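You operate a simulated robot arm through the tools that you are given. There is no shell and no other tool. Be economical: measure what you need, move in short steps, check, and stop when the job is done.

The job below is to be done with a simulated two-armed robot. You get a single attempt, and the scene is never put back.

## Task
Hold the blue tray marked soft rims on the top of the steel table with grey legs steady with one hand, lift the teal plug with square grip out of it with the other and set it down on the top of the steel table with grey legs. Set down upright: teal plug with square grip.

Only the result counts: the job must be done as asked and must still hold three seconds after the hand-in. Knocking over, shifting, dropping, spilling or breaking anything else fails it.

## Robot
Two 6-joint arms with two-finger grippers on one trunk, on a base that drives. Base frame: it is fixed to the floor where the robot stands at the start and does not move with it; the origin is under the middle of the robot, x ahead of it, y to its left, z up; the surface under the hand at the start is at about z = 0.83. Readings come in m, rad, newtons and seconds.
The left shoulder is at the start at [0.07, 0.176, 1.19], the right one opposite. With the tool pointing down near the work surface each hand reaches from about 0.46 to 0.8 m from the robot's upright axis, wherever it stands, measured 20 degrees to its own side. Places, roughly: teal plug with square grip (5x5x5 cm) [0.7, 0.2, 0.8]; top of the steel table with grey legs [0.7, -0.2, 0.8]. Payload 2.45 kg a hand.
The TCP of each hand is the grasp point between the finger pads, 0.026 m short of the fingertips. In the tool frame z runs along the fingers and y along their closing line. Largest opening 0.096 m; the body of the gripper starts 0.069 m behind the TCP.
Orientation is told as [roll, pitch, yaw] about the base's x, y, z axes, in that order, counted from this pose: with the fingers straight down and closing along the base's y, the tool's x points along the base's -x, its y along +y and its z along -z.

## Interface
- The arms move only by the tool send_rows. It takes "left_rows", "right_rows" or both (then of equal length, played together; a hand with none holds still); each is text: rows parted by semicolons, each of 7 numbers parted by spaces: the shift along the tool's x, y, z in m, then the turn, a rotation vector about the tool's x, y, z in rad, then the opening in per cent of the stroke, from 0 (shut) to 100 (fully open). In form: tx ty tz rx ry rz grip; .... A call has 1 to 20 rows; each row shifts and turns the commanded pose from where the row before left it, along the tool's axes as they then stand. Rows are played at 5 a second. More than 0.05 m and 0.15 rad between two rows, or a gripper value outside its range, and nothing of the call is played. A pose out of reach is approached as far as the arm can. The call stops where the force on the tool passes 40 N (or 10 N more than at its start, if that is more) or the arm is blocked; 0.2 s more then pass. Each finger halts on what it meets, pressing with about 28 N; the grip force reading is that of the motor and also rises with nothing between the fingers. The clock runs only during rows and for 0.2 s after the last one: add rows that do not move to give the fingers time. The reply holds the time, the measured pose of the TCP, the force on the tool along the base axes, the opening and the grip force, in the units named above and with some noise, with the torque about the TCP (base axes, N m) and any sound that the robot's microphone picked up, and new pictures: "show" is both (left out), scene, wrist or none (wrist: the cameras of the hands that moved).
- Cameras (640 x 400 px; columns grow to the right, rows downward): "scene" is now at [0.1397, -0.0033, 1.4885]; the picture's right is [0.03, -1.00, 0.00], its down [-0.77, -0.02, -0.64] and it looks along [0.64, 0.02, -0.77] (base axes); focal length 296 px, centre (320, 200). "left" rides on the left gripper at [0.082, -0.003, -0.098] in its tool frame; the picture's right is [0.04, 1.00, 0.00], its down [-0.73, 0.03, -0.68] and it looks along [-0.68, 0.03, 0.73] (tool axes); focal length 256 px, centre (320, 200). "right" rides on the right gripper at [0.082, 0.003, -0.098] in its tool frame; the picture's right is [-0.04, 1.00, 0.00], its down [-0.73, -0.03, -0.68] and it looks along [-0.68, -0.03, 0.73] (tool axes); focal length 256 px, centre (320, 200). There is no depth. A picture from a camera that has moved, and an enlarged one, comes with that camera's place and axes in the base frame and with its lens. The place of the scene camera against the robot may be out by one fixed shift of up to 0.025 m in any direction.
- lift_body(by): slides the trunk up (or, below 0, down) by that many m; the arms and the scene camera ride with it, the base frame stays. It gives what a move gives, with no picture.
- drive_base(legs): drives the robot by 1 to 6 legs, each [ahead, left, turn to the left] in m, m and rad, along the robot's own axes; the way and the turn of a leg run together, so that a leg with both is an arc; at most 1.5 m and 3.142 rad a leg. The arms and the cameras ride along, it lands a little off, and it stops where it bumps. It gives what a move gives, and a new picture of the scene camera.
- head_to(pan, tilt): turns the head with the scene camera to pan (to the left, within 1.501 rad either way) and tilt (down, from -0.506 to 1.204), counted from straight ahead of the robot. It gives what a move gives, and a new picture of the scene camera.
- enlarge(camera, box): a new picture of the part [left, top, right, bottom] of that camera's present view, enlarged. No time passes.
- job_done(): hands the job in; it is judged then, once.

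Work in short steps. Places have to be worked out from the pictures, the camera data and where the tool is seen: move nearer, look again, correct. Check each grasp and each placing, and mend what went wrong. You have 120 turns and 260 pictures in all, those below and enlarged ones among them. Open the grippers and draw the arms clear of the work before you hand the job in, unless the task says otherwise; then end with one line.

The tools are called as name(argument=value, ...) on one line, values as JSON. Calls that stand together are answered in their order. send_rows: Moves the arms, as the interface text tells. Its arguments: {"type":"object","properties":{"left_rows":{"type":"string"},"right_rows":{"type":"string"},"show":{"type":"string","enum":["both","scene","wrist","none"]}},"required":[]} The other tools are called the same way: lift_body (by) slides the trunk up or down; drive_base (legs) drives the base; head_to (pan, tilt) turns the head that bears the scene camera; enlarge (camera, box) takes an enlarged picture of a part of a camera's view; job_done () hands the job in.

At the start:

```text
t: 0.0
left_eef_pos: [0.5676, 0.305, 1.0468]
left_ee_rot: [0.0, 0.0, 0.001]
left_wrist_force: [0.0, 0.1, -0.2]
left_torque: [0.02, 0.0, -0.04]
left_grip_width: 0.0961
left_grip_force: 0.1
right_eef_pos: [0.5207, -0.1354, 1.1252]
right_ee_rot: [0.001, -0.001, -0.001]
right_wrist_force: [0.4, 0.4, 0.1]
right_torque: [0.03, -0.01, 0.01]
right_grip_width: 0.0959
right_grip_force: 0.0
trunk travel left (down, up): [-0.675, 0.165]
robot x, y, heading: [0.0013, 0.0004, -0.001]
head pan, tilt: [0.031, 0.881]
```

scene: 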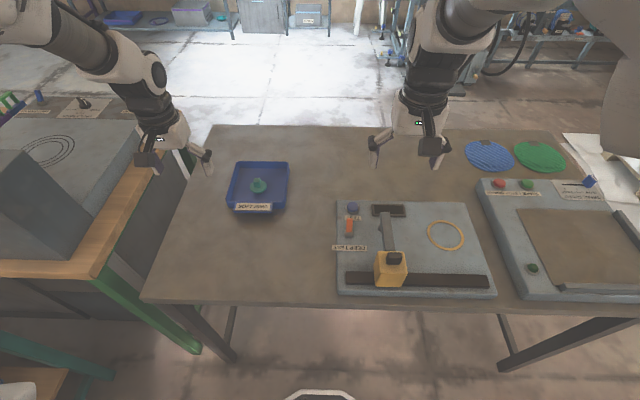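
right: 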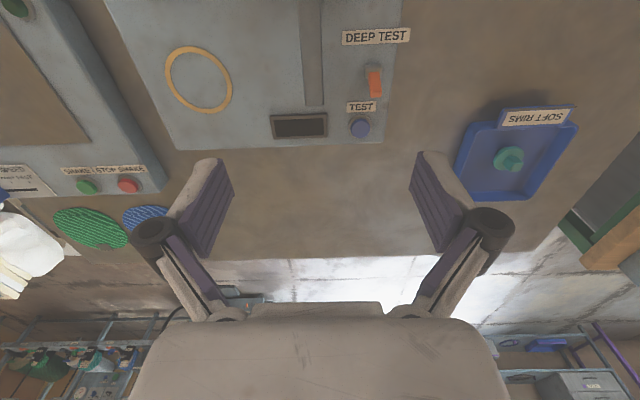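
left: 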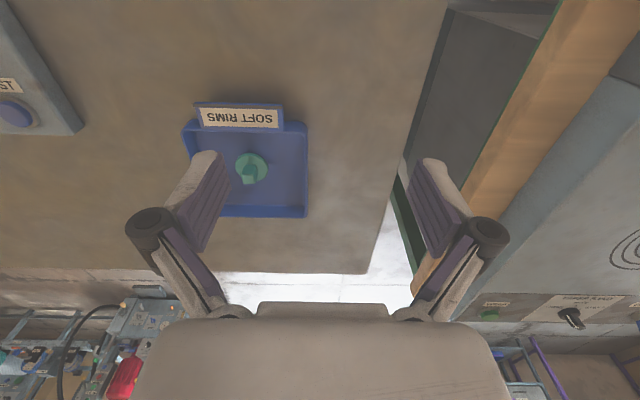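

I take a closer look at the tray and plug from the scene and left cameras.

enlarge(camera="scene", box=[200, 140, 320, 230])

enlarge(camera="left", box=[160, 80, 340, 240])

enlarge(camera="right", box=[420, 80, 600, 220])

```text
4.44 times, centred on (260, 185) of scene
camera zoom: at [0.1397, -0.0033, 1.4885], right [0.03, -1.0, 0.0], down [-0.77, -0.02, -0.64], along [0.64, 0.02, -0.77], focal length 1315 px, centre (587, 267)
```

zoom: 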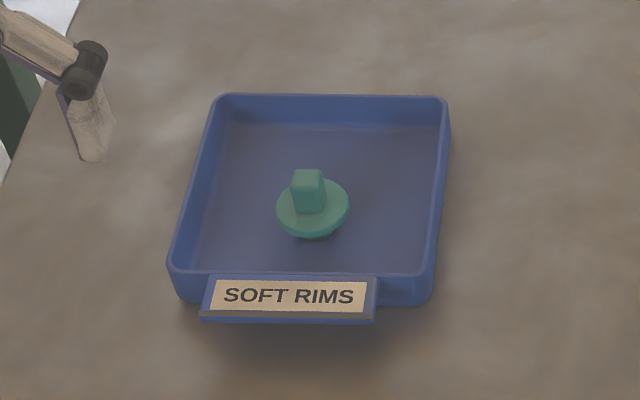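

```text
2.50 times, centred on (250, 160) of left
camera zoom: at [0.486, 0.3026, 1.1443], right [-0.04, 1.0, 0.0], down [0.73, 0.03, 0.68], along [0.68, 0.03, -0.73], focal length 640 px, centre (495, 300)
```

zoom: 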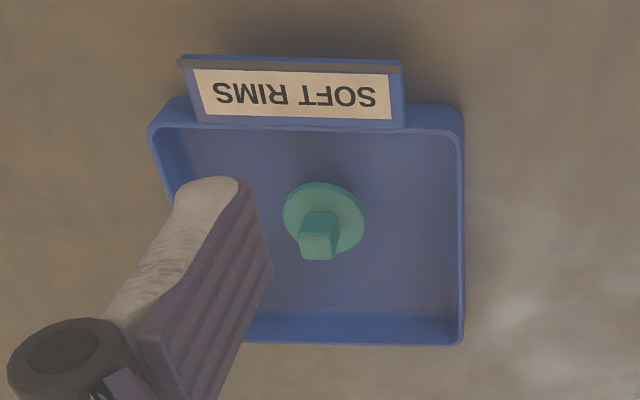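

```text
2.86 times, centred on (510, 150) of right
camera zoom: at [0.4395, -0.1319, 1.2248], right [0.04, 1.0, 0.0], down [0.73, -0.03, 0.68], along [0.68, -0.03, -0.73], focal length 731 px, centre (-223, 343)
```

zoom: 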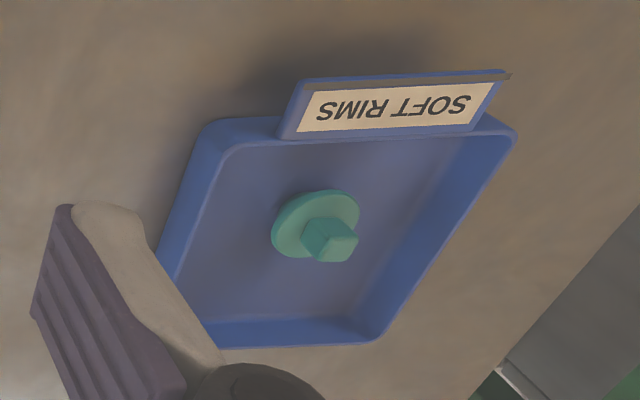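

Plug estimated at about (0.716, 0.208), flange z≈0.83–0.84. I'll bring the left hand above it for a closer look; the right arm will do the holding.

send_rows(left_rows="-0.033 -0.024 0.02 0 0 0 100; -0.033 -0.024 0.02 0 0 0 100; -0.033 -0.024 0.02 0 0 0 100; -0.033 -0.024 0.02 0 0 0 100; 0 0 0 0 0 0 100")

```text
t: 1.2
left_eef_pos: [0.6978, 0.2103, 0.9675]
left_ee_rot: [-0.001, -0.002, -0.001]
left_wrist_force: [0.0, 0.3, 0.3]
left_torque: [-0.02, -0.01, 0.01]
left_grip_width: 0.0959
left_grip_force: 0.1
right_eef_pos: [0.5196, -0.1352, 1.1273]
right_ee_rot: [0.004, -0.002, -0.003]
right_wrist_force: [0.3, 0.2, 0.2]
right_torque: [-0.03, 0.0, -0.01]
right_grip_width: 0.096
right_grip_force: 0.1
trunk travel left (down, up): [-0.675, 0.165]
robot x, y, heading: [0.0011, -0.0002, -0.002]
head pan, tilt: [0.031, 0.881]
camera scene: at [0.1382, -0.0027, 1.4887], right [0.03, -1.0, 0.0], down [-0.77, -0.02, -0.64], along [0.64, 0.02, -0.77], focal length 296 px, centre (320, 200)
camera left: at [0.6172, 0.2073, 1.0638], right [-0.04, 1.0, 0.0], down [0.73, 0.03, 0.68], along [0.68, 0.03, -0.73], focal length 256 px, centre (320, 200)
```

scene: 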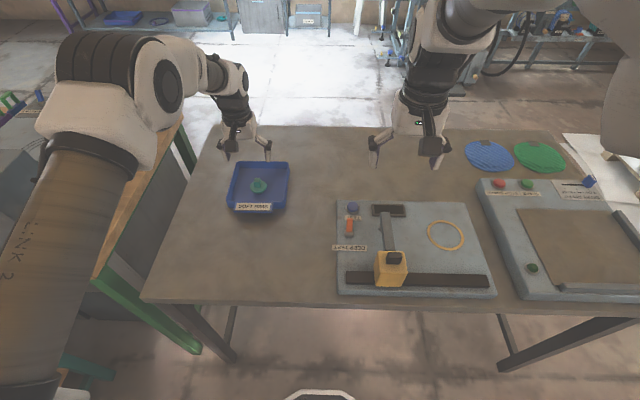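
left: 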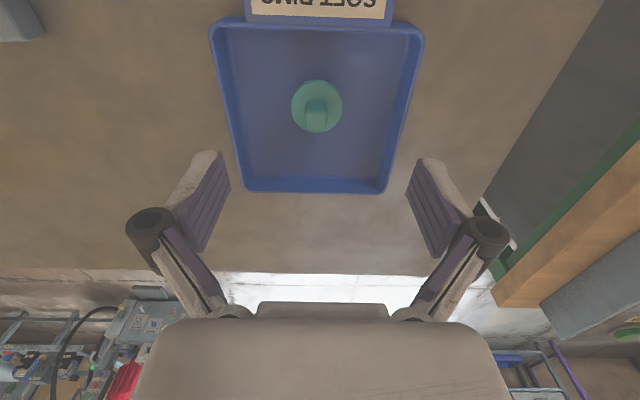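

Triangulation repeats: plug at about (0.717, 0.209), flange z≈0.83. I enlarge to see the grip orientation and how it sits.

enlarge(camera="left", box=[260, 60, 380, 150])

enlarge(camera="left", box=[190, 0, 450, 200])

enlarge(camera="scene", box=[220, 150, 300, 220])

```text
4.44 times, centred on (320, 105) of left
camera zoom: at [0.6172, 0.2073, 1.0638], right [-0.04, 1.0, 0.0], down [0.73, 0.03, 0.68], along [0.68, 0.03, -0.73], focal length 1138 px, centre (320, 622)
```

zoom: 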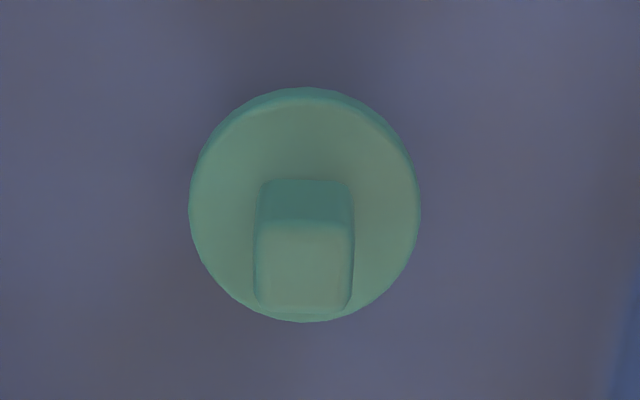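

```text
2.00 times, centred on (320, 100) of left
camera zoom: at [0.6172, 0.2073, 1.0638], right [-0.04, 1.0, 0.0], down [0.73, 0.03, 0.68], along [0.68, 0.03, -0.73], focal length 512 px, centre (320, 400)
```

zoom: 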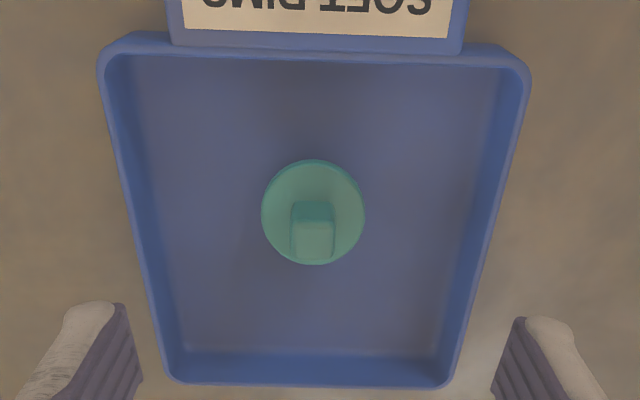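

```text
5.71 times, centred on (260, 185) of scene
camera zoom: at [0.1382, -0.0027, 1.4887], right [0.03, -1.0, 0.0], down [-0.77, -0.02, -0.64], along [0.64, 0.02, -0.77], focal length 1691 px, centre (663, 286)
```

zoom: 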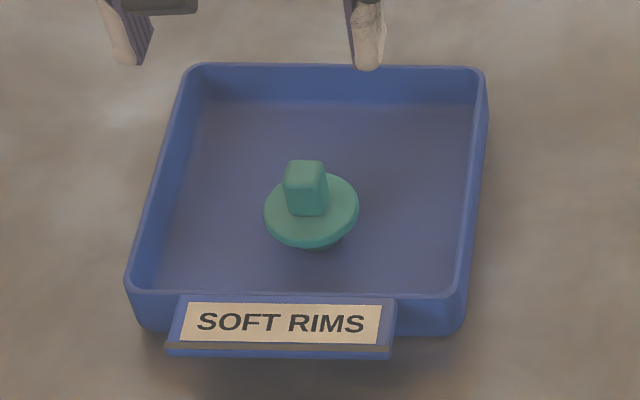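

Grip faces are aligned with the base axes; grip top ≈0.855, flange top ≈0.83. The right hand will press on the tray floor beside the plug: I turn it 90° yaw and tilt it, fingers shut, in free air.

send_rows(right_rows="0 0 0 0 0 -0.1428 0; 0 0 0 0 0 -0.1428 0; 0 0 0 0 0 -0.1428 0; 0 0 0 0 0 -0.1428 0; 0 0 0 0 0 -0.1428 0; 0 0 0 0 0 -0.1428 0; 0 0 0 0 0 -0.1428 0; 0 0 0 0 0 -0.1428 0; 0 0 0 0 0 -0.1428 0; 0 0 0 0 0 -0.1428 0; 0 0 0 0 0 -0.1428 0; 0 0 0 0 -0.133 0 0; 0 0 0 0 -0.133 0 0; 0 0 0 0 -0.134 0 0; 0 0 0 0 0 0 0")

```text
t: 4.4
left_eef_pos: [0.6996, 0.21, 0.9653]
left_ee_rot: [0.0, 0.0, 0.0]
left_wrist_force: [0.3, 0.7, 0.1]
left_torque: [0.02, 0.0, 0.0]
left_grip_width: 0.0962
left_grip_force: 0.0
right_eef_pos: [0.5201, -0.1344, 1.1258]
right_ee_rot: [0.001, -0.402, 1.57]
right_wrist_force: [0.4, 0.6, -0.9]
right_torque: [-0.01, 0.0, -0.01]
right_grip_width: 0.0
right_grip_force: 28.7
trunk travel left (down, up): [-0.675, 0.165]
robot x, y, heading: [0.0008, 0.0016, -0.001]
head pan, tilt: [0.031, 0.881]
camera scene: at [0.1395, -0.0028, 1.4885], right [0.03, -1.0, 0.0], down [-0.77, -0.02, -0.64], along [0.64, 0.02, -0.77], focal length 296 px, centre (320, 200)
camera right: at [0.5174, -0.2482, 1.1848], right [-1.0, 0.04, 0.02], down [0.03, 0.41, 0.91], along [0.03, 0.91, -0.41], focal length 256 px, centre (320, 200)
```

scene: 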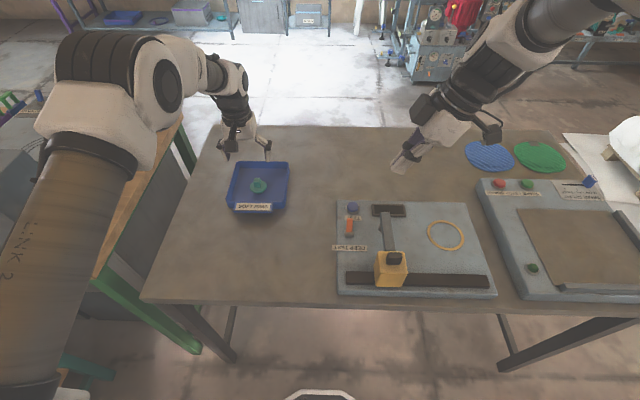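
right: 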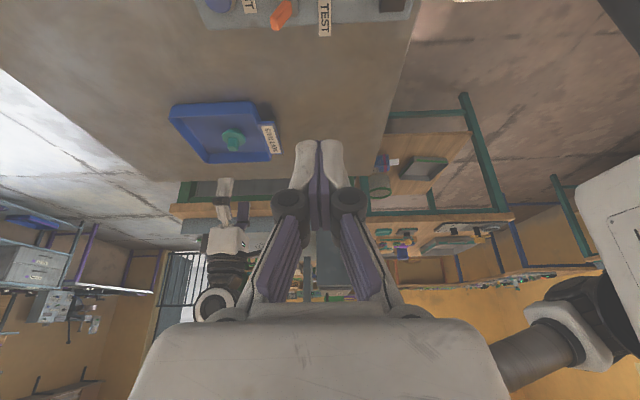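

The pose turned as intended. Now I bring the right hand to about (0.69, 0.09, 0.93), just to the right of and above the tray.

send_rows(right_rows="-0.0164 -0.0213 0.0334 0 0 0 0; -0.0164 -0.0213 0.0334 0 0 0 0; -0.0164 -0.0213 0.0334 0 0 0 0; -0.0164 -0.0213 0.0334 0 0 0 0; -0.0164 -0.0213 0.0334 0 0 0 0; -0.0164 -0.0213 0.0334 0 0 0 0; -0.0164 -0.0213 0.0334 0 0 0 0; -0.0164 -0.0213 0.0334 0 0 0 0; 0 0 0 0 0 0 0; 0 0 0 0 0 0 0")

```text
t: 6.6
left_eef_pos: [0.7003, 0.2103, 0.9655]
left_ee_rot: [-0.001, 0.001, 0.0]
left_wrist_force: [-0.5, 1.1, 0.2]
left_torque: [0.01, 0.01, 0.01]
left_grip_width: 0.096
left_grip_force: 0.0
right_eef_pos: [0.6898, 0.0901, 0.9303]
right_ee_rot: [0.0, -0.404, 1.568]
right_wrist_force: [-1.0, 0.0, 0.2]
right_torque: [0.03, 0.02, -0.03]
right_grip_width: 0.0
right_grip_force: 28.6
trunk travel left (down, up): [-0.675, 0.165]
robot x, y, heading: [-0.0028, 0.0014, 0.001]
head pan, tilt: [0.031, 0.881]
camera scene: at [0.1399, -0.0032, 1.4885], right [0.03, -1.0, 0.0], down [-0.77, -0.02, -0.64], along [0.64, 0.02, -0.77], focal length 296 px, centre (320, 200)
camera right: at [0.6879, -0.0236, 0.9895], right [-1.0, 0.04, 0.02], down [0.03, 0.41, 0.91], along [0.03, 0.91, -0.41], focal length 256 px, centre (320, 200)
```

scene: 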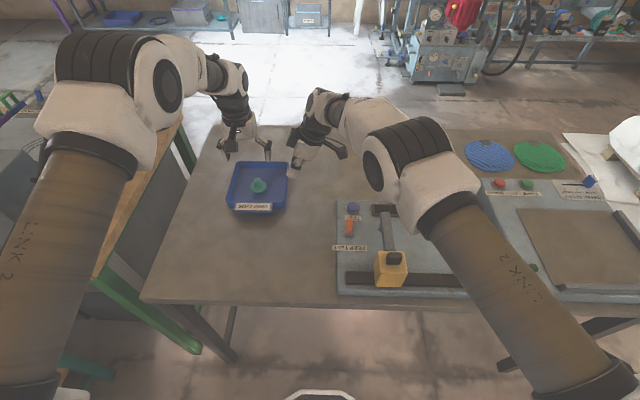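
right: 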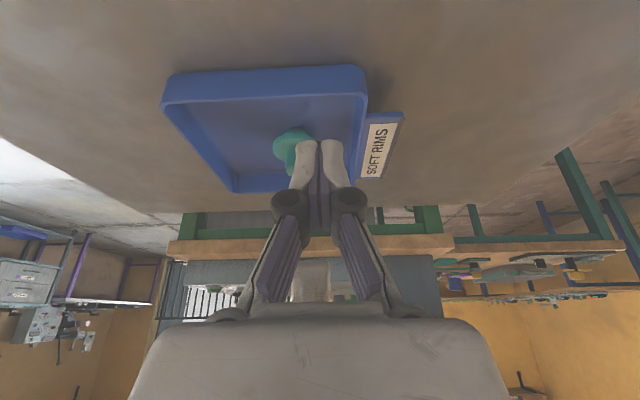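

Tray spans x≈0.65–0.80, y≈0.115–0.29. I narrow the left opening, then bring the right fingertips over the floor right beside the plug and partly down.

send_rows(left_rows="0 0 0 0 0 0 48; 0 0 0 0 0 0 48; 0 0 0 0 0 0 48; 0 0 0 0 0 0 48; 0 0 0 0 0 0 48; 0 0 0 0 0 0 48; 0 0 0 0 0 0 48; 0 0 0 0 0 0 48", right_rows="0 0 0 0 0 0 0; 0 0 0 0 0 0 0; -0.0285 -0.005 0.012 0 0 0 0; -0.0285 -0.005 0.012 0 0 0 0; 0.0103 0 0.0245 0 0 0 0; 0.0103 0 0.0245 0 0 0 0; 0.0103 0 0.0245 0 0 0 0; 0 0 0 0 0 0 0")

```text
t: 8.4
left_eef_pos: [0.7005, 0.2103, 0.9656]
left_ee_rot: [0.0, 0.001, 0.0]
left_wrist_force: [-0.6, -0.2, -0.2]
left_torque: [0.0, -0.01, 0.0]
left_grip_width: 0.0462
left_grip_force: 0.1
right_eef_pos: [0.6918, 0.0987, 0.8606]
right_ee_rot: [0.0, -0.403, 1.569]
right_wrist_force: [1.2, -0.2, 0.0]
right_torque: [0.04, 0.01, 0.0]
right_grip_width: 0.0002
right_grip_force: 28.0
right hand out of reach, approached as far as the arm can: row 3, 4, 5, 7
trunk travel left (down, up): [-0.675, 0.165]
robot x, y, heading: [-0.0008, 0.0001, 0.001]
head pan, tilt: [0.031, 0.881]
camera scene: at [0.1398, -0.0031, 1.4885], right [0.03, -1.0, 0.0], down [-0.77, -0.02, -0.64], along [0.64, 0.02, -0.77], focal length 296 px, centre (320, 200)
camera right: at [0.6891, -0.0155, 0.9196], right [-1.0, 0.04, 0.02], down [0.03, 0.41, 0.91], along [0.03, 0.91, -0.41], focal length 256 px, centre (320, 200)
camera left: at [0.6181, 0.2074, 1.0633], right [-0.04, 1.0, 0.0], down [0.73, 0.03, 0.68], along [0.68, 0.03, -0.73], focal length 256 px, centre (320, 200)
```

scene: 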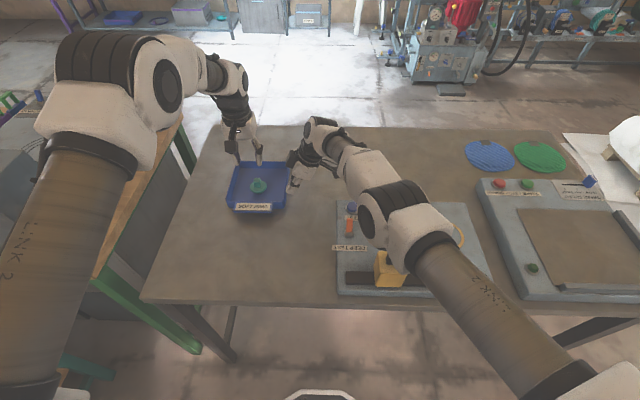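
right: 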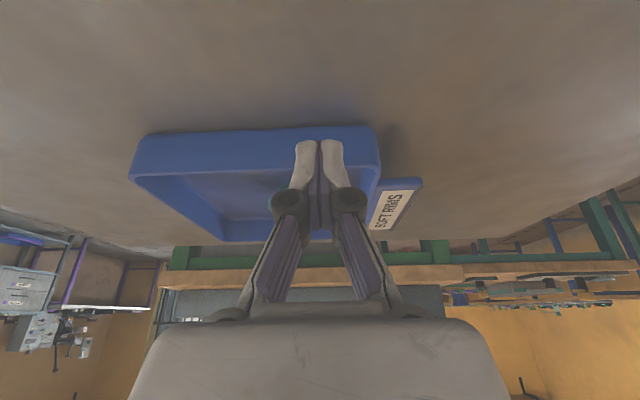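
left: 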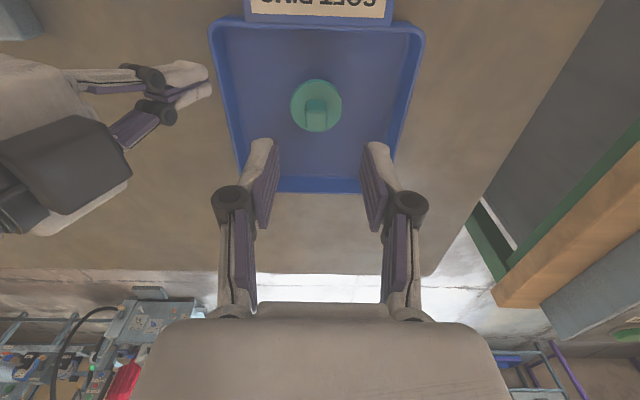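

The right hand is at its reach limit. I retrace it upward, then drive the base ahead about 0.08 m to bring the tray nearer.

send_rows(right_rows="-0.0103 0 -0.0245 0 0 0 0; -0.0103 0 -0.0245 0 0 0 0; -0.0103 0 -0.0245 0 0 0 0; 0.0285 0.005 -0.012 0 0 0 0; 0.0285 0.005 -0.012 0 0 0 0; 0 0.04 0 0 0 0 0; 0 0.04 0 0 0 0 0; 0 0 0 0 0 0 0", left_rows="0.04 0 0 0 0 0 48; 0.04 0 0 0 0 0 48; 0 0 0 0 0 0 48; 0 0 0 0 0 0 48; 0 0 0 0 0 0 48; 0 0 0 0 0 0 48; 0 0 0 0 0 0 48; 0 0 0 0 0 0 48", show="none")

drive_base(legs=[[0.08, 0, 0]])

```text
t: 10.2
left_eef_pos: [0.6215, 0.208, 0.9637]
left_ee_rot: [-0.001, 0.003, 0.001]
left_wrist_force: [0.2, 0.3, 0.0]
left_torque: [-0.04, 0.05, -0.01]
left_grip_width: 0.046
left_grip_force: 0.1
right_eef_pos: [0.6442, 0.0457, 0.9356]
right_ee_rot: [0.002, -0.407, 1.567]
right_wrist_force: [0.5, 0.3, -0.1]
right_torque: [0.01, 0.0, 0.02]
right_grip_width: 0.0001
right_grip_force: 28.1
right hand out of reach, approached as far as the arm can: row 1, 2, 4, 5, 7
trunk travel left (down, up): [-0.675, 0.165]
robot x, y, heading: [-0.0019, -0.0025, -0.0]
head pan, tilt: [0.031, 0.881]
```

```text
t: 11.3
left_eef_pos: [0.7004, 0.2092, 0.9667]
left_ee_rot: [0.0, 0.0, 0.0]
left_wrist_force: [0.3, 0.0, 0.2]
left_torque: [0.01, -0.01, -0.04]
left_grip_width: 0.0461
left_grip_force: 0.0
right_eef_pos: [0.7227, 0.0467, 0.9372]
right_ee_rot: [0.002, -0.404, 1.569]
right_wrist_force: [0.2, 0.4, -0.6]
right_torque: [0.02, -0.02, 0.04]
right_grip_width: 0.0
right_grip_force: 27.6
trunk travel left (down, up): [-0.675, 0.165]
robot x, y, heading: [0.0779, -0.0002, -0.002]
head pan, tilt: [0.031, 0.881]
camera scene: at [0.2204, -0.0036, 1.4886], right [0.03, -1.0, 0.0], down [-0.77, -0.02, -0.64], along [0.64, 0.02, -0.77], focal length 296 px, centre (320, 200)
```

scene: 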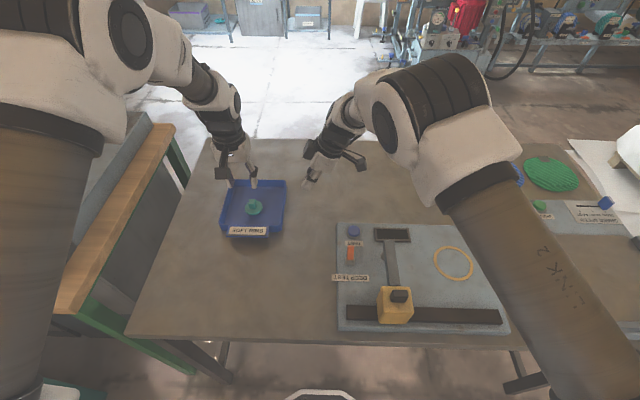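

The base moved 0.08 m ahead with nothing disturbed. Now the right hand goes over the tray floor beside the plug.

send_rows(right_rows="-0.0322 0.0073 0.0137 0 0 0 0; -0.0322 0.0073 0.0137 0 0 0 0; -0.0322 0.0073 0.0137 0 0 0 0; 0 0 0 0 0 0 0; 0 0 0 0 0 0 0", show="wrist")

```text
t: 12.5
left_eef_pos: [0.7011, 0.2088, 0.966]
left_ee_rot: [0.0, 0.0, 0.001]
left_wrist_force: [0.0, -0.4, 0.3]
left_torque: [0.0, 0.0, 0.0]
left_grip_width: 0.046
left_grip_force: 0.2
right_eef_pos: [0.7648, 0.086, 0.9308]
right_ee_rot: [0.005, -0.406, 1.568]
right_wrist_force: [-0.5, 0.6, -0.2]
right_torque: [-0.02, -0.03, 0.01]
right_grip_width: 0.0002
right_grip_force: 28.0
right hand out of reach, approached as far as the arm can: row 1, 2, 3
trunk travel left (down, up): [-0.675, 0.165]
robot x, y, heading: [0.0804, -0.0018, 0.001]
head pan, tilt: [0.031, 0.881]
camera right: at [0.7625, -0.0276, 0.9892], right [-1.0, 0.04, 0.02], down [0.03, 0.41, 0.91], along [0.03, 0.91, -0.41], focal length 256 px, centre (320, 200)
```

right: 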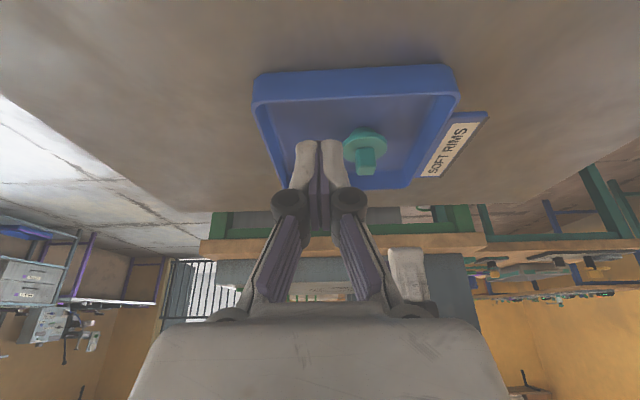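

The commanded x was still too far ahead; I pull it back in x by about 0.08.

send_rows(right_rows="0 0.04 0 0 0 0 0; 0 0.04 0 0 0 0 0; 0 0 0 0 0 0 0; 0 0 0 0 0 0 0", show="wrist")

```text
t: 13.5
left_eef_pos: [0.6991, 0.2099, 0.9665]
left_ee_rot: [0.0, 0.001, 0.001]
left_wrist_force: [0.5, -1.0, 0.2]
left_torque: [0.01, -0.01, 0.01]
left_grip_width: 0.0462
left_grip_force: 0.1
right_eef_pos: [0.7189, 0.0454, 0.9253]
right_ee_rot: [0.002, -0.404, 1.57]
right_wrist_force: [0.4, -0.1, 0.6]
right_torque: [0.01, 0.01, 0.0]
right_grip_width: 0.0001
right_grip_force: 28.0
right hand out of reach, approached as far as the arm can: row 1, 2
trunk travel left (down, up): [-0.675, 0.165]
robot x, y, heading: [0.0796, 0.0009, 0.003]
head pan, tilt: [0.031, 0.881]
camera right: at [0.7175, -0.0684, 0.9846], right [-1.0, 0.04, 0.02], down [0.03, 0.41, 0.91], along [0.03, 0.91, -0.41], focal length 256 px, centre (320, 200)
```

right: 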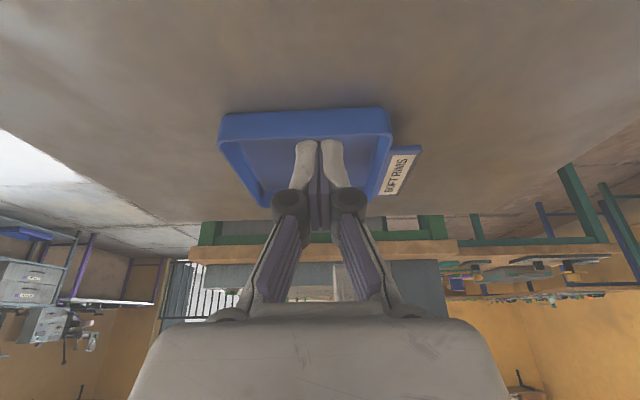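

Moving back in x also lost y, so this is an orientation-dependent limit rather than distance. I rotate the hand back about its own axis by ~0.75 rad to see if the reach opens.

send_rows(right_rows="0 0 0 0 0 0.15 0; 0 0 0 0 0 0.15 0; 0 0 0 0 0 0.15 0; 0 0 0 0 0 0.15 0; 0 0 0 0 0 0.15 0; 0 0 0 0 0 0 0; 0 0 0 0 0 0 0", show="both")

```text
t: 15.1
left_eef_pos: [0.7002, 0.21, 0.9656]
left_ee_rot: [0.001, 0.001, -0.001]
left_wrist_force: [0.2, 0.3, -0.5]
left_torque: [-0.01, -0.02, 0.0]
left_grip_width: 0.0462
left_grip_force: 0.1
right_eef_pos: [0.7207, 0.0472, 0.9257]
right_ee_rot: [0.286, -0.292, 0.775]
right_wrist_force: [0.4, -0.2, -0.2]
right_torque: [0.02, -0.02, -0.01]
right_grip_width: 0.0
right_grip_force: 28.0
trunk travel left (down, up): [-0.675, 0.165]
robot x, y, heading: [0.0808, 0.0002, 0.001]
head pan, tilt: [0.031, 0.881]
camera scene: at [0.2203, -0.0033, 1.4885], right [0.03, -1.0, 0.0], down [-0.77, -0.02, -0.64], along [0.64, 0.02, -0.77], focal length 296 px, centre (320, 200)
camera right: at [0.6634, -0.0456, 0.9934], right [-0.7, 0.65, 0.28], down [0.52, 0.21, 0.83], along [0.48, 0.73, -0.49], focal length 256 px, centre (320, 200)
```

scene: 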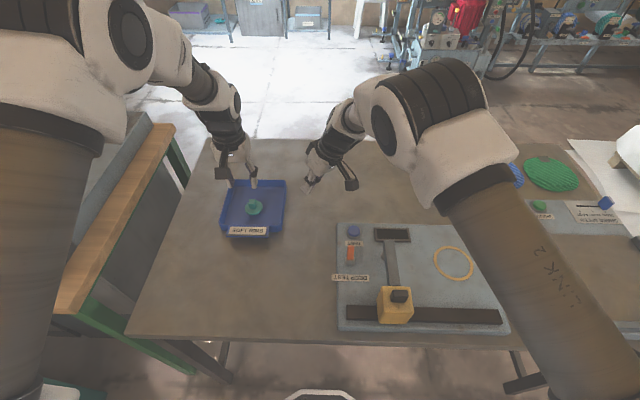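
right: 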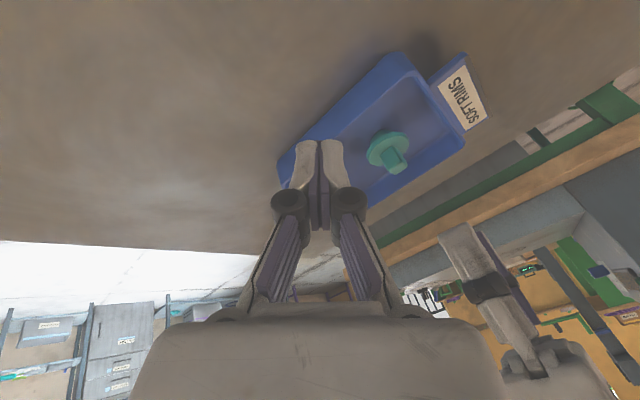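

Now with ~0.77 yaw I try moving in to (0.70, 0.152, 0.926).

send_rows(right_rows="-0.019 0.0268 0.0137 0 0 0 0; -0.019 0.0268 0.0137 0 0 0 0; -0.019 0.0268 0.0137 0 0 0 0; 0 0 0 0 0 0 0", show="wrist")

```text
t: 16.1
left_eef_pos: [0.6998, 0.2102, 0.9661]
left_ee_rot: [0.001, 0.002, 0.0]
left_wrist_force: [0.8, 0.4, 0.0]
left_torque: [0.0, 0.01, -0.01]
left_grip_width: 0.0461
left_grip_force: 0.1
right_eef_pos: [0.7631, 0.0861, 0.9166]
right_ee_rot: [0.286, -0.29, 0.779]
right_wrist_force: [0.1, -0.3, -0.2]
right_torque: [0.01, -0.03, -0.01]
right_grip_width: 0.0
right_grip_force: 27.2
right hand out of reach, approached as far as the arm can: row 1, 2, 3
trunk travel left (down, up): [-0.675, 0.165]
robot x, y, heading: [0.0782, -0.0005, 0.002]
head pan, tilt: [0.031, 0.881]
camera right: at [0.7056, -0.0051, 0.9846], right [-0.7, 0.65, 0.28], down [0.52, 0.21, 0.83], along [0.48, 0.73, -0.49], focal length 256 px, centre (320, 200)
```

right: 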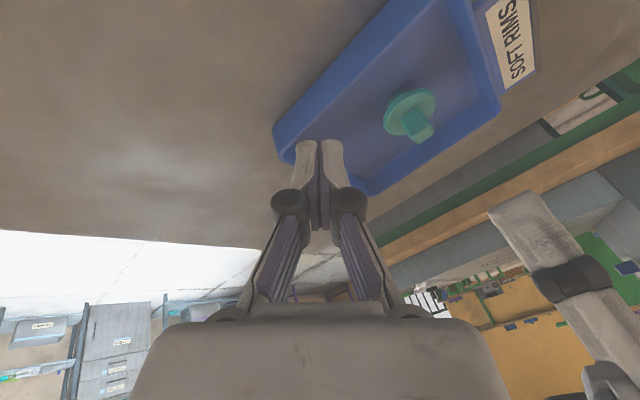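

Both orientations stop at the same line, so it's the inward swing of the arm that is limited. I pull both hands up and rightward, then turn the base left ~0.27 rad.

send_rows(left_rows="0 -0.015 -0.02 0 0 0 48; 0 -0.015 -0.02 0 0 0 48; 0 -0.015 -0.02 0 0 0 48; 0 -0.015 -0.02 0 0 0 48; 0 0 0 0 0 0 48", right_rows="0.0287 0.0006 -0.025 0 0 0 0; 0.0287 0.0006 -0.025 0 0 0 0; 0.0287 0.0006 -0.025 0 0 0 0; 0.0287 0.0006 -0.025 0 0 0 0; 0 0 0 0 0 0 0", show="none")

drive_base(legs=[[0, 0, 0.27]])

```text
t: 17.3
left_eef_pos: [0.7002, 0.15, 1.0457]
left_ee_rot: [-0.003, 0.002, -0.001]
left_wrist_force: [0.1, -0.4, 0.7]
left_torque: [0.01, 0.04, 0.02]
left_grip_width: 0.0462
left_grip_force: 0.0
right_eef_pos: [0.6833, -0.0259, 0.977]
right_ee_rot: [0.285, -0.289, 0.777]
right_wrist_force: [1.1, 0.0, 0.1]
right_torque: [-0.03, 0.02, 0.01]
right_grip_width: 0.0002
right_grip_force: 28.0
trunk travel left (down, up): [-0.675, 0.165]
robot x, y, heading: [0.08, -0.0024, -0.001]
head pan, tilt: [0.031, 0.881]
```

```text
t: 18.6
left_eef_pos: [0.6363, 0.3105, 1.0458]
left_ee_rot: [-0.001, 0.001, 0.275]
left_wrist_force: [-0.5, -0.4, -0.5]
left_torque: [0.02, 0.01, -0.01]
left_grip_width: 0.046
left_grip_force: 0.0
right_eef_pos: [0.6663, 0.1352, 0.976]
right_ee_rot: [0.285, -0.293, 1.049]
right_wrist_force: [0.9, -0.6, 0.7]
right_torque: [0.02, -0.01, 0.01]
right_grip_width: 0.0
right_grip_force: 28.2
trunk travel left (down, up): [-0.675, 0.165]
robot x, y, heading: [0.0778, -0.0001, 0.273]
head pan, tilt: [0.031, 0.881]
camera scene: at [0.215, 0.0304, 1.4885], right [0.3, -0.95, 0.0], down [-0.74, -0.23, -0.64], along [0.61, 0.19, -0.77], focal length 296 px, centre (320, 200)
```

scene: 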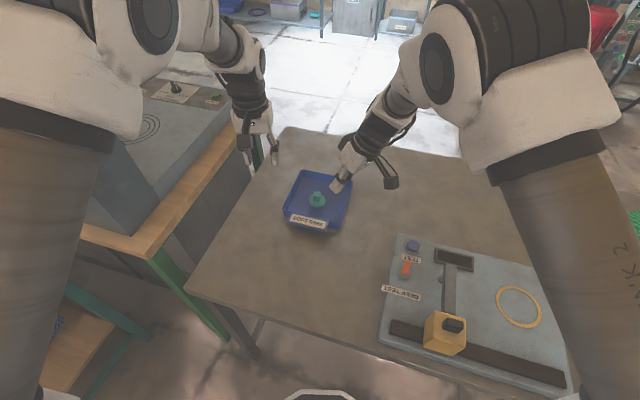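

Turned cleanly. I spin the right hand so its closing line is along base x and lower it to about (0.703, 0.152, 0.90) over the tray floor.

send_rows(right_rows="0 0 0 0 0 -0.13 0; 0 0 0 0 0 -0.13 0; 0 0 0 0 0 -0.13 0; 0 0 0 0 0 -0.13 0; 0.0047 -0.0149 0.0241 0 0 0 0; 0.0047 -0.0149 0.0241 0 0 0 0; 0.0047 -0.0149 0.0241 0 0 0 0; 0 0 0 0 0 0 0")

```text
t: 20.4
left_eef_pos: [0.6357, 0.3114, 1.0465]
left_ee_rot: [0.0, 0.001, 0.274]
left_wrist_force: [-0.1, -1.0, -0.2]
left_torque: [0.0, -0.04, 0.01]
left_grip_width: 0.046
left_grip_force: 0.2
right_eef_pos: [0.704, 0.1518, 0.9011]
right_ee_rot: [0.098, -0.392, 1.593]
right_wrist_force: [0.0, 0.4, -0.2]
right_torque: [0.02, -0.01, 0.0]
right_grip_width: 0.0
right_grip_force: 28.1
trunk travel left (down, up): [-0.675, 0.165]
robot x, y, heading: [0.081, 0.0029, 0.272]
head pan, tilt: [0.031, 0.881]
camera scene: at [0.2144, 0.0308, 1.4886], right [0.3, -0.95, 0.0], down [-0.74, -0.23, -0.64], along [0.61, 0.19, -0.77], focal length 296 px, centre (320, 200)
camera right: at [0.7136, 0.0391, 0.9605], right [-0.99, -0.02, 0.11], down [0.09, 0.42, 0.9], along [-0.07, 0.91, -0.42], focal length 256 px, centre (320, 200)
```

scene: 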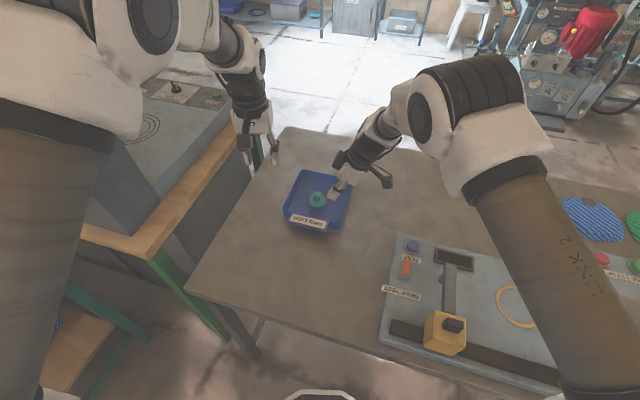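
right: 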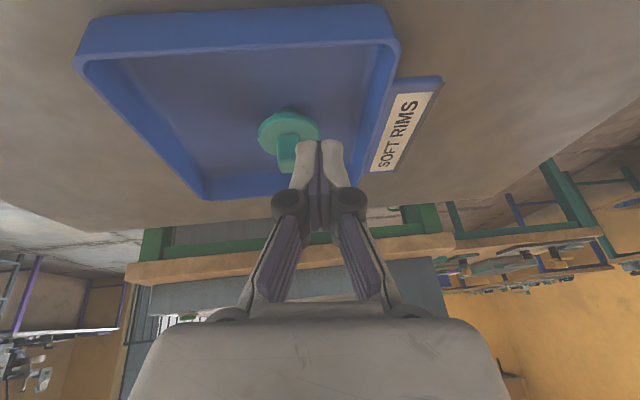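

Reached. I lower straight down ~0.06 m towards the tray floor.

send_rows(right_rows="0.0079 -0.0018 0.019 0 0 0 0; 0.0079 -0.0018 0.019 0 0 0 0; 0.0079 -0.0018 0.019 0 0 0 0; 0 0 0 0 0 0 0")

enlarge(camera="scene", box=[270, 150, 390, 240])

```text
t: 21.4
left_eef_pos: [0.6365, 0.3115, 1.0466]
left_ee_rot: [-0.001, 0.002, 0.272]
left_wrist_force: [0.6, -0.3, 0.0]
left_torque: [0.01, 0.02, -0.02]
left_grip_width: 0.0462
left_grip_force: 0.0
right_eef_pos: [0.7043, 0.1519, 0.8374]
right_ee_rot: [0.097, -0.395, 1.594]
right_wrist_force: [-0.4, 0.5, 0.8]
right_torque: [0.0, 0.0, -0.01]
right_grip_width: 0.0
right_grip_force: 28.0
trunk travel left (down, up): [-0.675, 0.165]
robot x, y, heading: [0.0791, -0.0052, 0.274]
head pan, tilt: [0.031, 0.881]
camera scene: at [0.2147, 0.0308, 1.4885], right [0.3, -0.95, 0.0], down [-0.74, -0.23, -0.64], along [0.61, 0.19, -0.77], focal length 296 px, centre (320, 200)
camera right: at [0.7134, 0.039, 0.8987], right [-0.99, -0.02, 0.11], down [0.09, 0.42, 0.9], along [-0.07, 0.91, -0.42], focal length 256 px, centre (320, 200)
```

scene: 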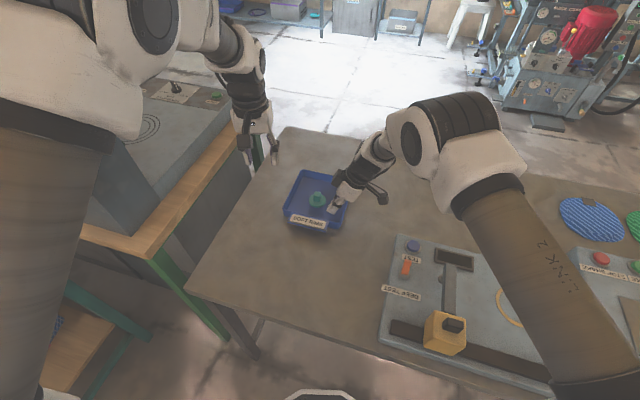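
right: 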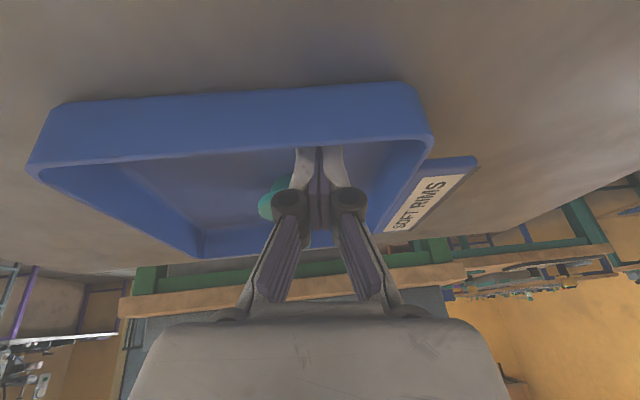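

```text
4.44 times, centred on (330, 195) of scene
camera zoom: at [0.2147, 0.0308, 1.4885], right [0.3, -0.95, 0.0], down [-0.74, -0.23, -0.64], along [0.61, 0.19, -0.77], focal length 1315 px, centre (276, 222)
```

zoom: 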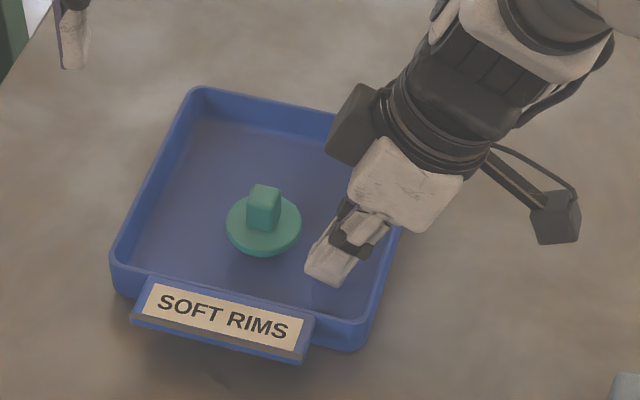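

The right fingers are inside the tray, clear. To leave room for the left gripper I shift the right hand to about x −0.02, y −0.012, and bring the left hand squared up above the plug.

send_rows(right_rows="0.0107 0.0206 -0.0024 0 0 0 0; 0 0 0 0 0 0 0; 0 0 0 0 0 0 0; 0 0 0 0 0 0 0; 0 0 0 0 0 0 0; 0 0 0 0 0 0 0; 0 0 0 0 0 0 0", left_rows="0 0 0 0 0 0.1365 48; 0 0 0 0 0 0.1365 48; -0.0204 -0.0256 0.0217 0 0 0 48; -0.0204 -0.0256 0.0217 0 0 0 48; -0.0204 -0.0256 0.0217 0 0 0 48; -0.0204 -0.0256 0.0217 0 0 0 48; 0 0 0 0 0 0 48")

enlarge(camera="scene", box=[250, 130, 410, 250])

```text
t: 23.0
left_eef_pos: [0.7175, 0.2097, 0.9601]
left_ee_rot: [0.0, -0.001, 0.0]
left_wrist_force: [-0.4, 0.0, 0.2]
left_torque: [0.0, -0.01, -0.04]
left_grip_width: 0.046
left_grip_force: 0.1
right_eef_pos: [0.6821, 0.1398, 0.8391]
right_ee_rot: [0.097, -0.394, 1.591]
right_wrist_force: [1.0, 0.4, 0.2]
right_torque: [0.01, -0.01, 0.02]
right_grip_width: 0.0001
right_grip_force: 27.6
trunk travel left (down, up): [-0.675, 0.165]
robot x, y, heading: [0.0781, -0.0019, 0.274]
head pan, tilt: [0.031, 0.881]
camera scene: at [0.2136, 0.0312, 1.4886], right [0.3, -0.95, 0.0], down [-0.74, -0.23, -0.64], along [0.61, 0.19, -0.77], focal length 296 px, centre (320, 200)
camera right: at [0.6929, 0.0276, 0.8988], right [-0.99, -0.02, 0.11], down [0.09, 0.42, 0.9], along [-0.07, 0.91, -0.42], focal length 256 px, centre (320, 200)
camera left: at [0.6358, 0.2063, 1.0573], right [-0.04, 1.0, 0.0], down [0.73, 0.03, 0.68], along [0.68, 0.03, -0.73], focal length 256 px, centre (320, 200)
```

scene: 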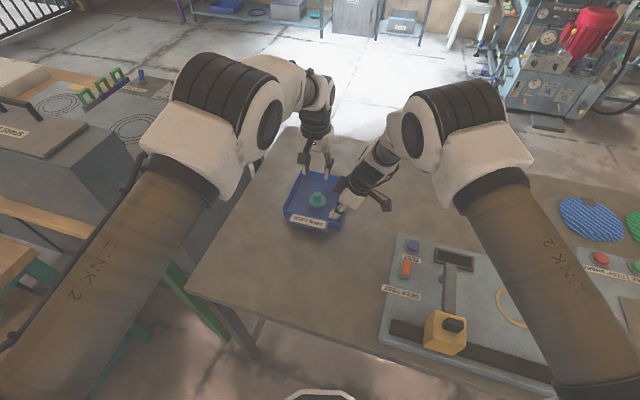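
right: 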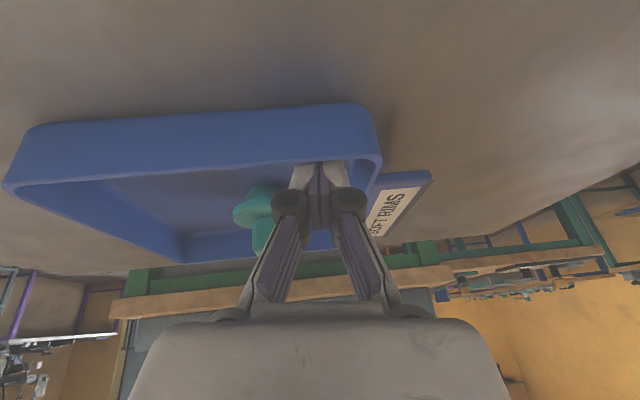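
left: 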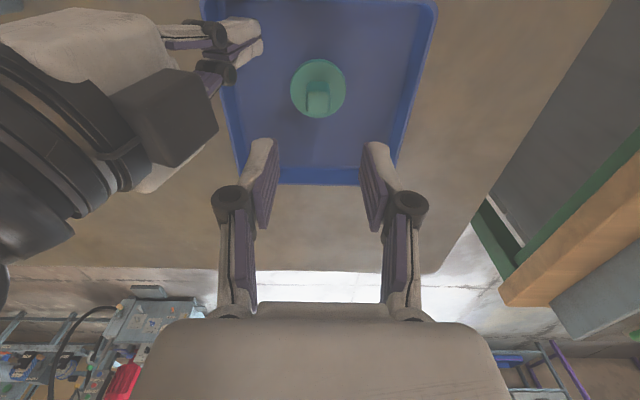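

```text
3.33 times, centred on (330, 190) of scene
camera zoom: at [0.2136, 0.0312, 1.4886], right [0.3, -0.95, 0.0], down [-0.74, -0.23, -0.64], along [0.61, 0.19, -0.77], focal length 986 px, centre (287, 233)
```

zoom: 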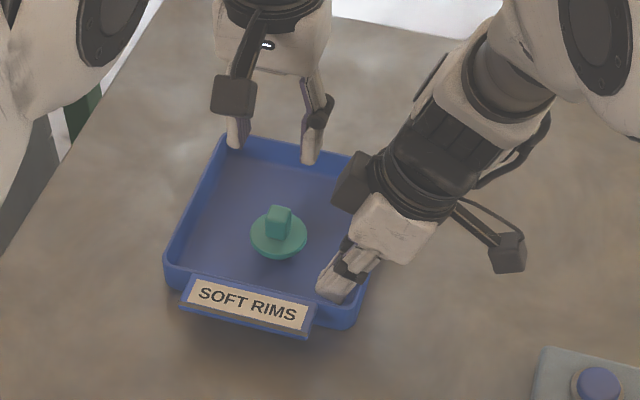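

The block on the right wrist sits close to where the left gripper body will come down (y≈0.155). I spin the right hand further about its own axis so that block turns toward −x, out of the way.

send_rows(right_rows="0 0 0 0 0 -0.15 0; 0 0 0 0 0 -0.15 0; 0 0 0 0 0 -0.15 0; 0 0 0 0 0 -0.15 0; 0 0 0 0 0 -0.15 0; 0 0 0 0 0 0 0")

enlarge(camera="scene", box=[250, 130, 410, 250])

enlarge(camera="left", box=[100, 0, 460, 225])

```text
t: 24.4
left_eef_pos: [0.7181, 0.2102, 0.9598]
left_ee_rot: [0.0, 0.0, 0.002]
left_wrist_force: [0.7, 0.9, 0.3]
left_torque: [-0.01, -0.02, 0.03]
left_grip_width: 0.0462
left_grip_force: 0.0
right_eef_pos: [0.6844, 0.1414, 0.8378]
right_ee_rot: [-0.21, -0.352, 2.401]
right_wrist_force: [0.1, 0.0, -0.8]
right_torque: [-0.01, 0.01, 0.0]
right_grip_width: 0.0
right_grip_force: 27.8
trunk travel left (down, up): [-0.675, 0.165]
robot x, y, heading: [0.0787, 0.0027, 0.275]
head pan, tilt: [0.031, 0.881]
camera scene: at [0.2149, 0.0308, 1.4885], right [0.3, -0.95, 0.0], down [-0.74, -0.23, -0.64], along [0.61, 0.19, -0.77], focal length 296 px, centre (320, 200)
camera right: at [0.7496, 0.0493, 0.9005], right [-0.74, -0.65, -0.18], down [-0.42, 0.23, 0.88], along [-0.53, 0.73, -0.44], focal length 256 px, centre (320, 200)
```

scene: 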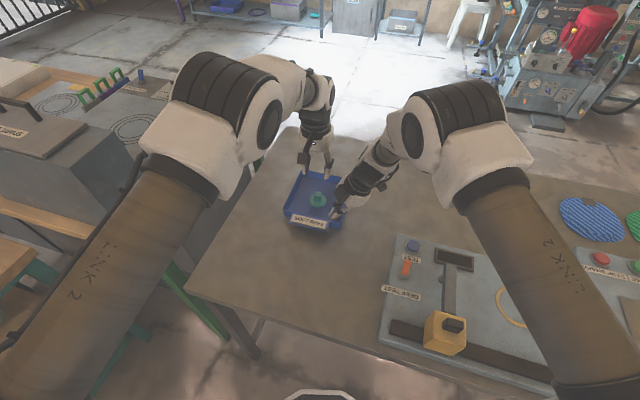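
right: 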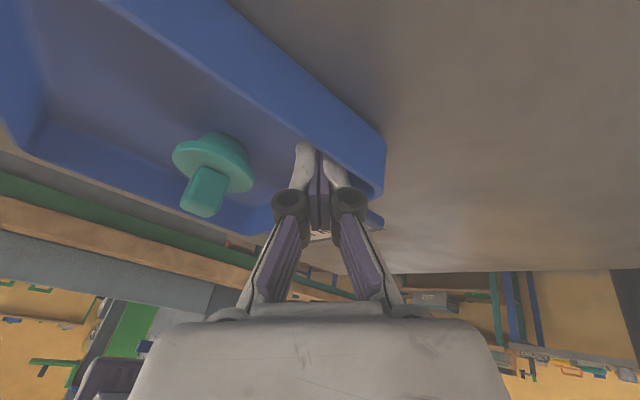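

```text
3.33 times, centred on (330, 190) of scene
camera zoom: at [0.2149, 0.0308, 1.4885], right [0.3, -0.95, 0.0], down [-0.74, -0.23, -0.64], along [0.61, 0.19, -0.77], focal length 986 px, centre (287, 233)
```

zoom: 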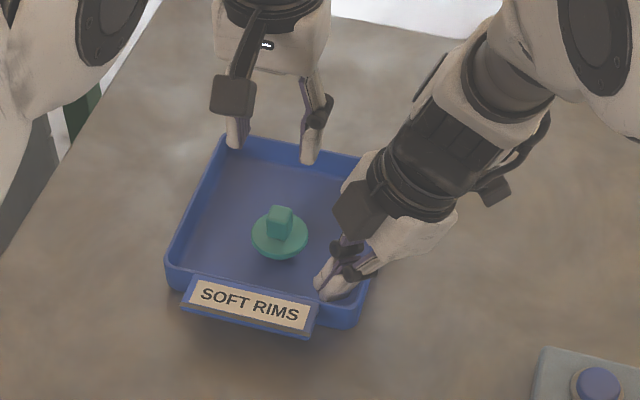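

```text
1.78 times, centred on (280, 112) of left
camera zoom: at [0.6365, 0.2063, 1.0569], right [-0.04, 1.0, 0.0], down [0.73, 0.03, 0.68], along [0.68, 0.03, -0.73], focal length 455 px, centre (391, 356)
```

zoom: 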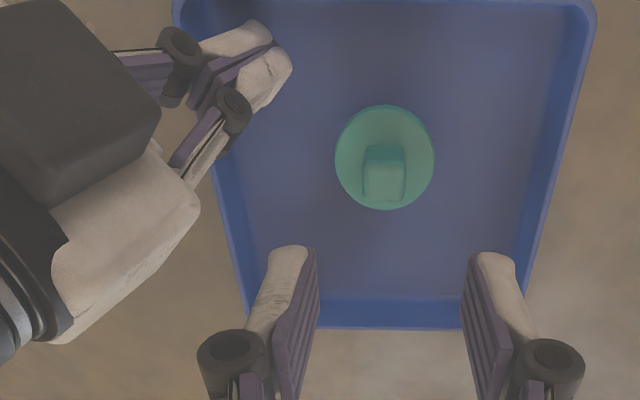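

Now there is clearance for the left gripper. I lower the right fingertips in small steps to meet the tray floor.

send_rows(right_rows="0.001 0.0006 0.0028 0 0 0 0; 0.001 0.0006 0.0028 0 0 0 0; 0.001 0.0006 0.0028 0 0 0 0; 0 0 0 0 0 0 0", show="none")

send_rows(right_rows="0.0007 0.0004 0.0018 0 0 0 0; 0.0007 0.0004 0.0018 0 0 0 0; 0 0 0 0 0 0 0", show="none")

```text
t: 25.4
left_eef_pos: [0.7158, 0.2091, 0.9619]
left_ee_rot: [-0.001, -0.002, -0.001]
left_wrist_force: [0.8, 0.4, -0.4]
left_torque: [-0.02, -0.01, 0.0]
left_grip_width: 0.0462
left_grip_force: 0.0
right_eef_pos: [0.6829, 0.1413, 0.8328]
right_ee_rot: [-0.216, -0.348, 2.399]
right_wrist_force: [4.2, 1.0, 22.9]
right_torque: [-0.13, -0.09, 0.02]
right_grip_width: 0.0001
right_grip_force: 28.1
trunk travel left (down, up): [-0.675, 0.165]
robot x, y, heading: [0.0779, -0.0001, 0.272]
head pan, tilt: [0.031, 0.881]
```

```text
t: 25.9
left_eef_pos: [0.7163, 0.2094, 0.96]
left_ee_rot: [-0.001, -0.005, 0.0]
left_wrist_force: [-0.1, 0.3, -0.8]
left_torque: [0.02, 0.03, -0.02]
left_grip_width: 0.0459
left_grip_force: 0.1
right_eef_pos: [0.6846, 0.1412, 0.8325]
right_ee_rot: [-0.22, -0.345, 2.401]
right_wrist_force: [-7.6, -0.2, 22.5]
right_torque: [-0.15, 0.13, -0.05]
right_grip_width: 0.0002
right_grip_force: 28.0
trunk travel left (down, up): [-0.675, 0.165]
robot x, y, heading: [0.0793, -0.0006, 0.272]
head pan, tilt: [0.031, 0.881]
stopped in row 2 (right hand): the force on the tool passed its limit at 42 N (the readings are from after the stop); the commanded pose is now the measured one
```

Contact at tip z≈0.808 with about 22 N downward. I check that it is the floor (not the rim) that I'm pressing and that the tray hasn't moved.

enlarge(camera="left", box=[100, 0, 460, 225])

enlarge(camera="right", box=[140, 60, 460, 260])

enlarge(camera="scene", box=[280, 160, 380, 240])

```text
1.78 times, centred on (280, 112) of left
camera zoom: at [0.6341, 0.2055, 1.0585], right [-0.04, 1.0, 0.0], down [0.73, 0.03, 0.68], along [0.68, 0.03, -0.73], focal length 455 px, centre (391, 356)
```

zoom: 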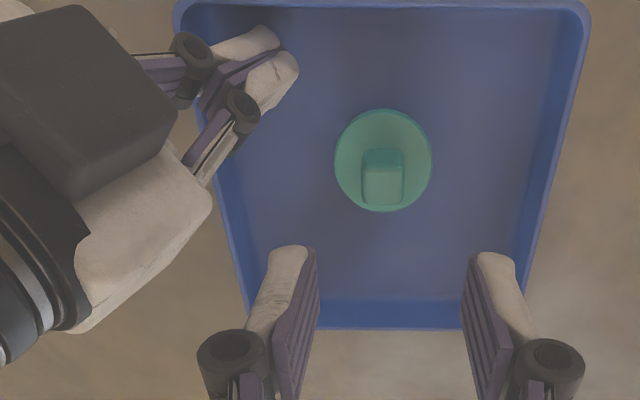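

```text
2.00 times, centred on (300, 160) of right
camera zoom: at [0.7496, 0.0496, 0.8948], right [-0.74, -0.65, -0.19], down [-0.42, 0.22, 0.88], along [-0.52, 0.73, -0.44], focal length 512 px, centre (360, 280)
```

zoom: 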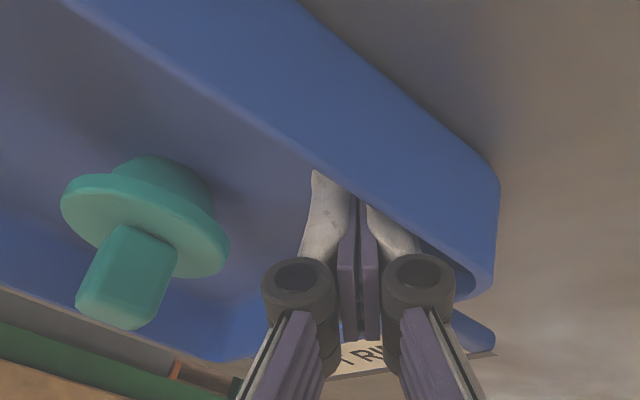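

```text
5.00 times, centred on (330, 200) of scene
camera zoom: at [0.2113, 0.0297, 1.4887], right [0.3, -0.95, 0.0], down [-0.73, -0.23, -0.64], along [0.61, 0.19, -0.77], focal length 1480 px, centre (270, 200)
```

zoom: 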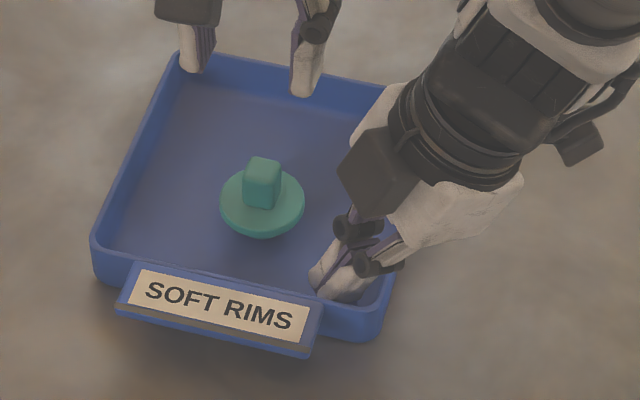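

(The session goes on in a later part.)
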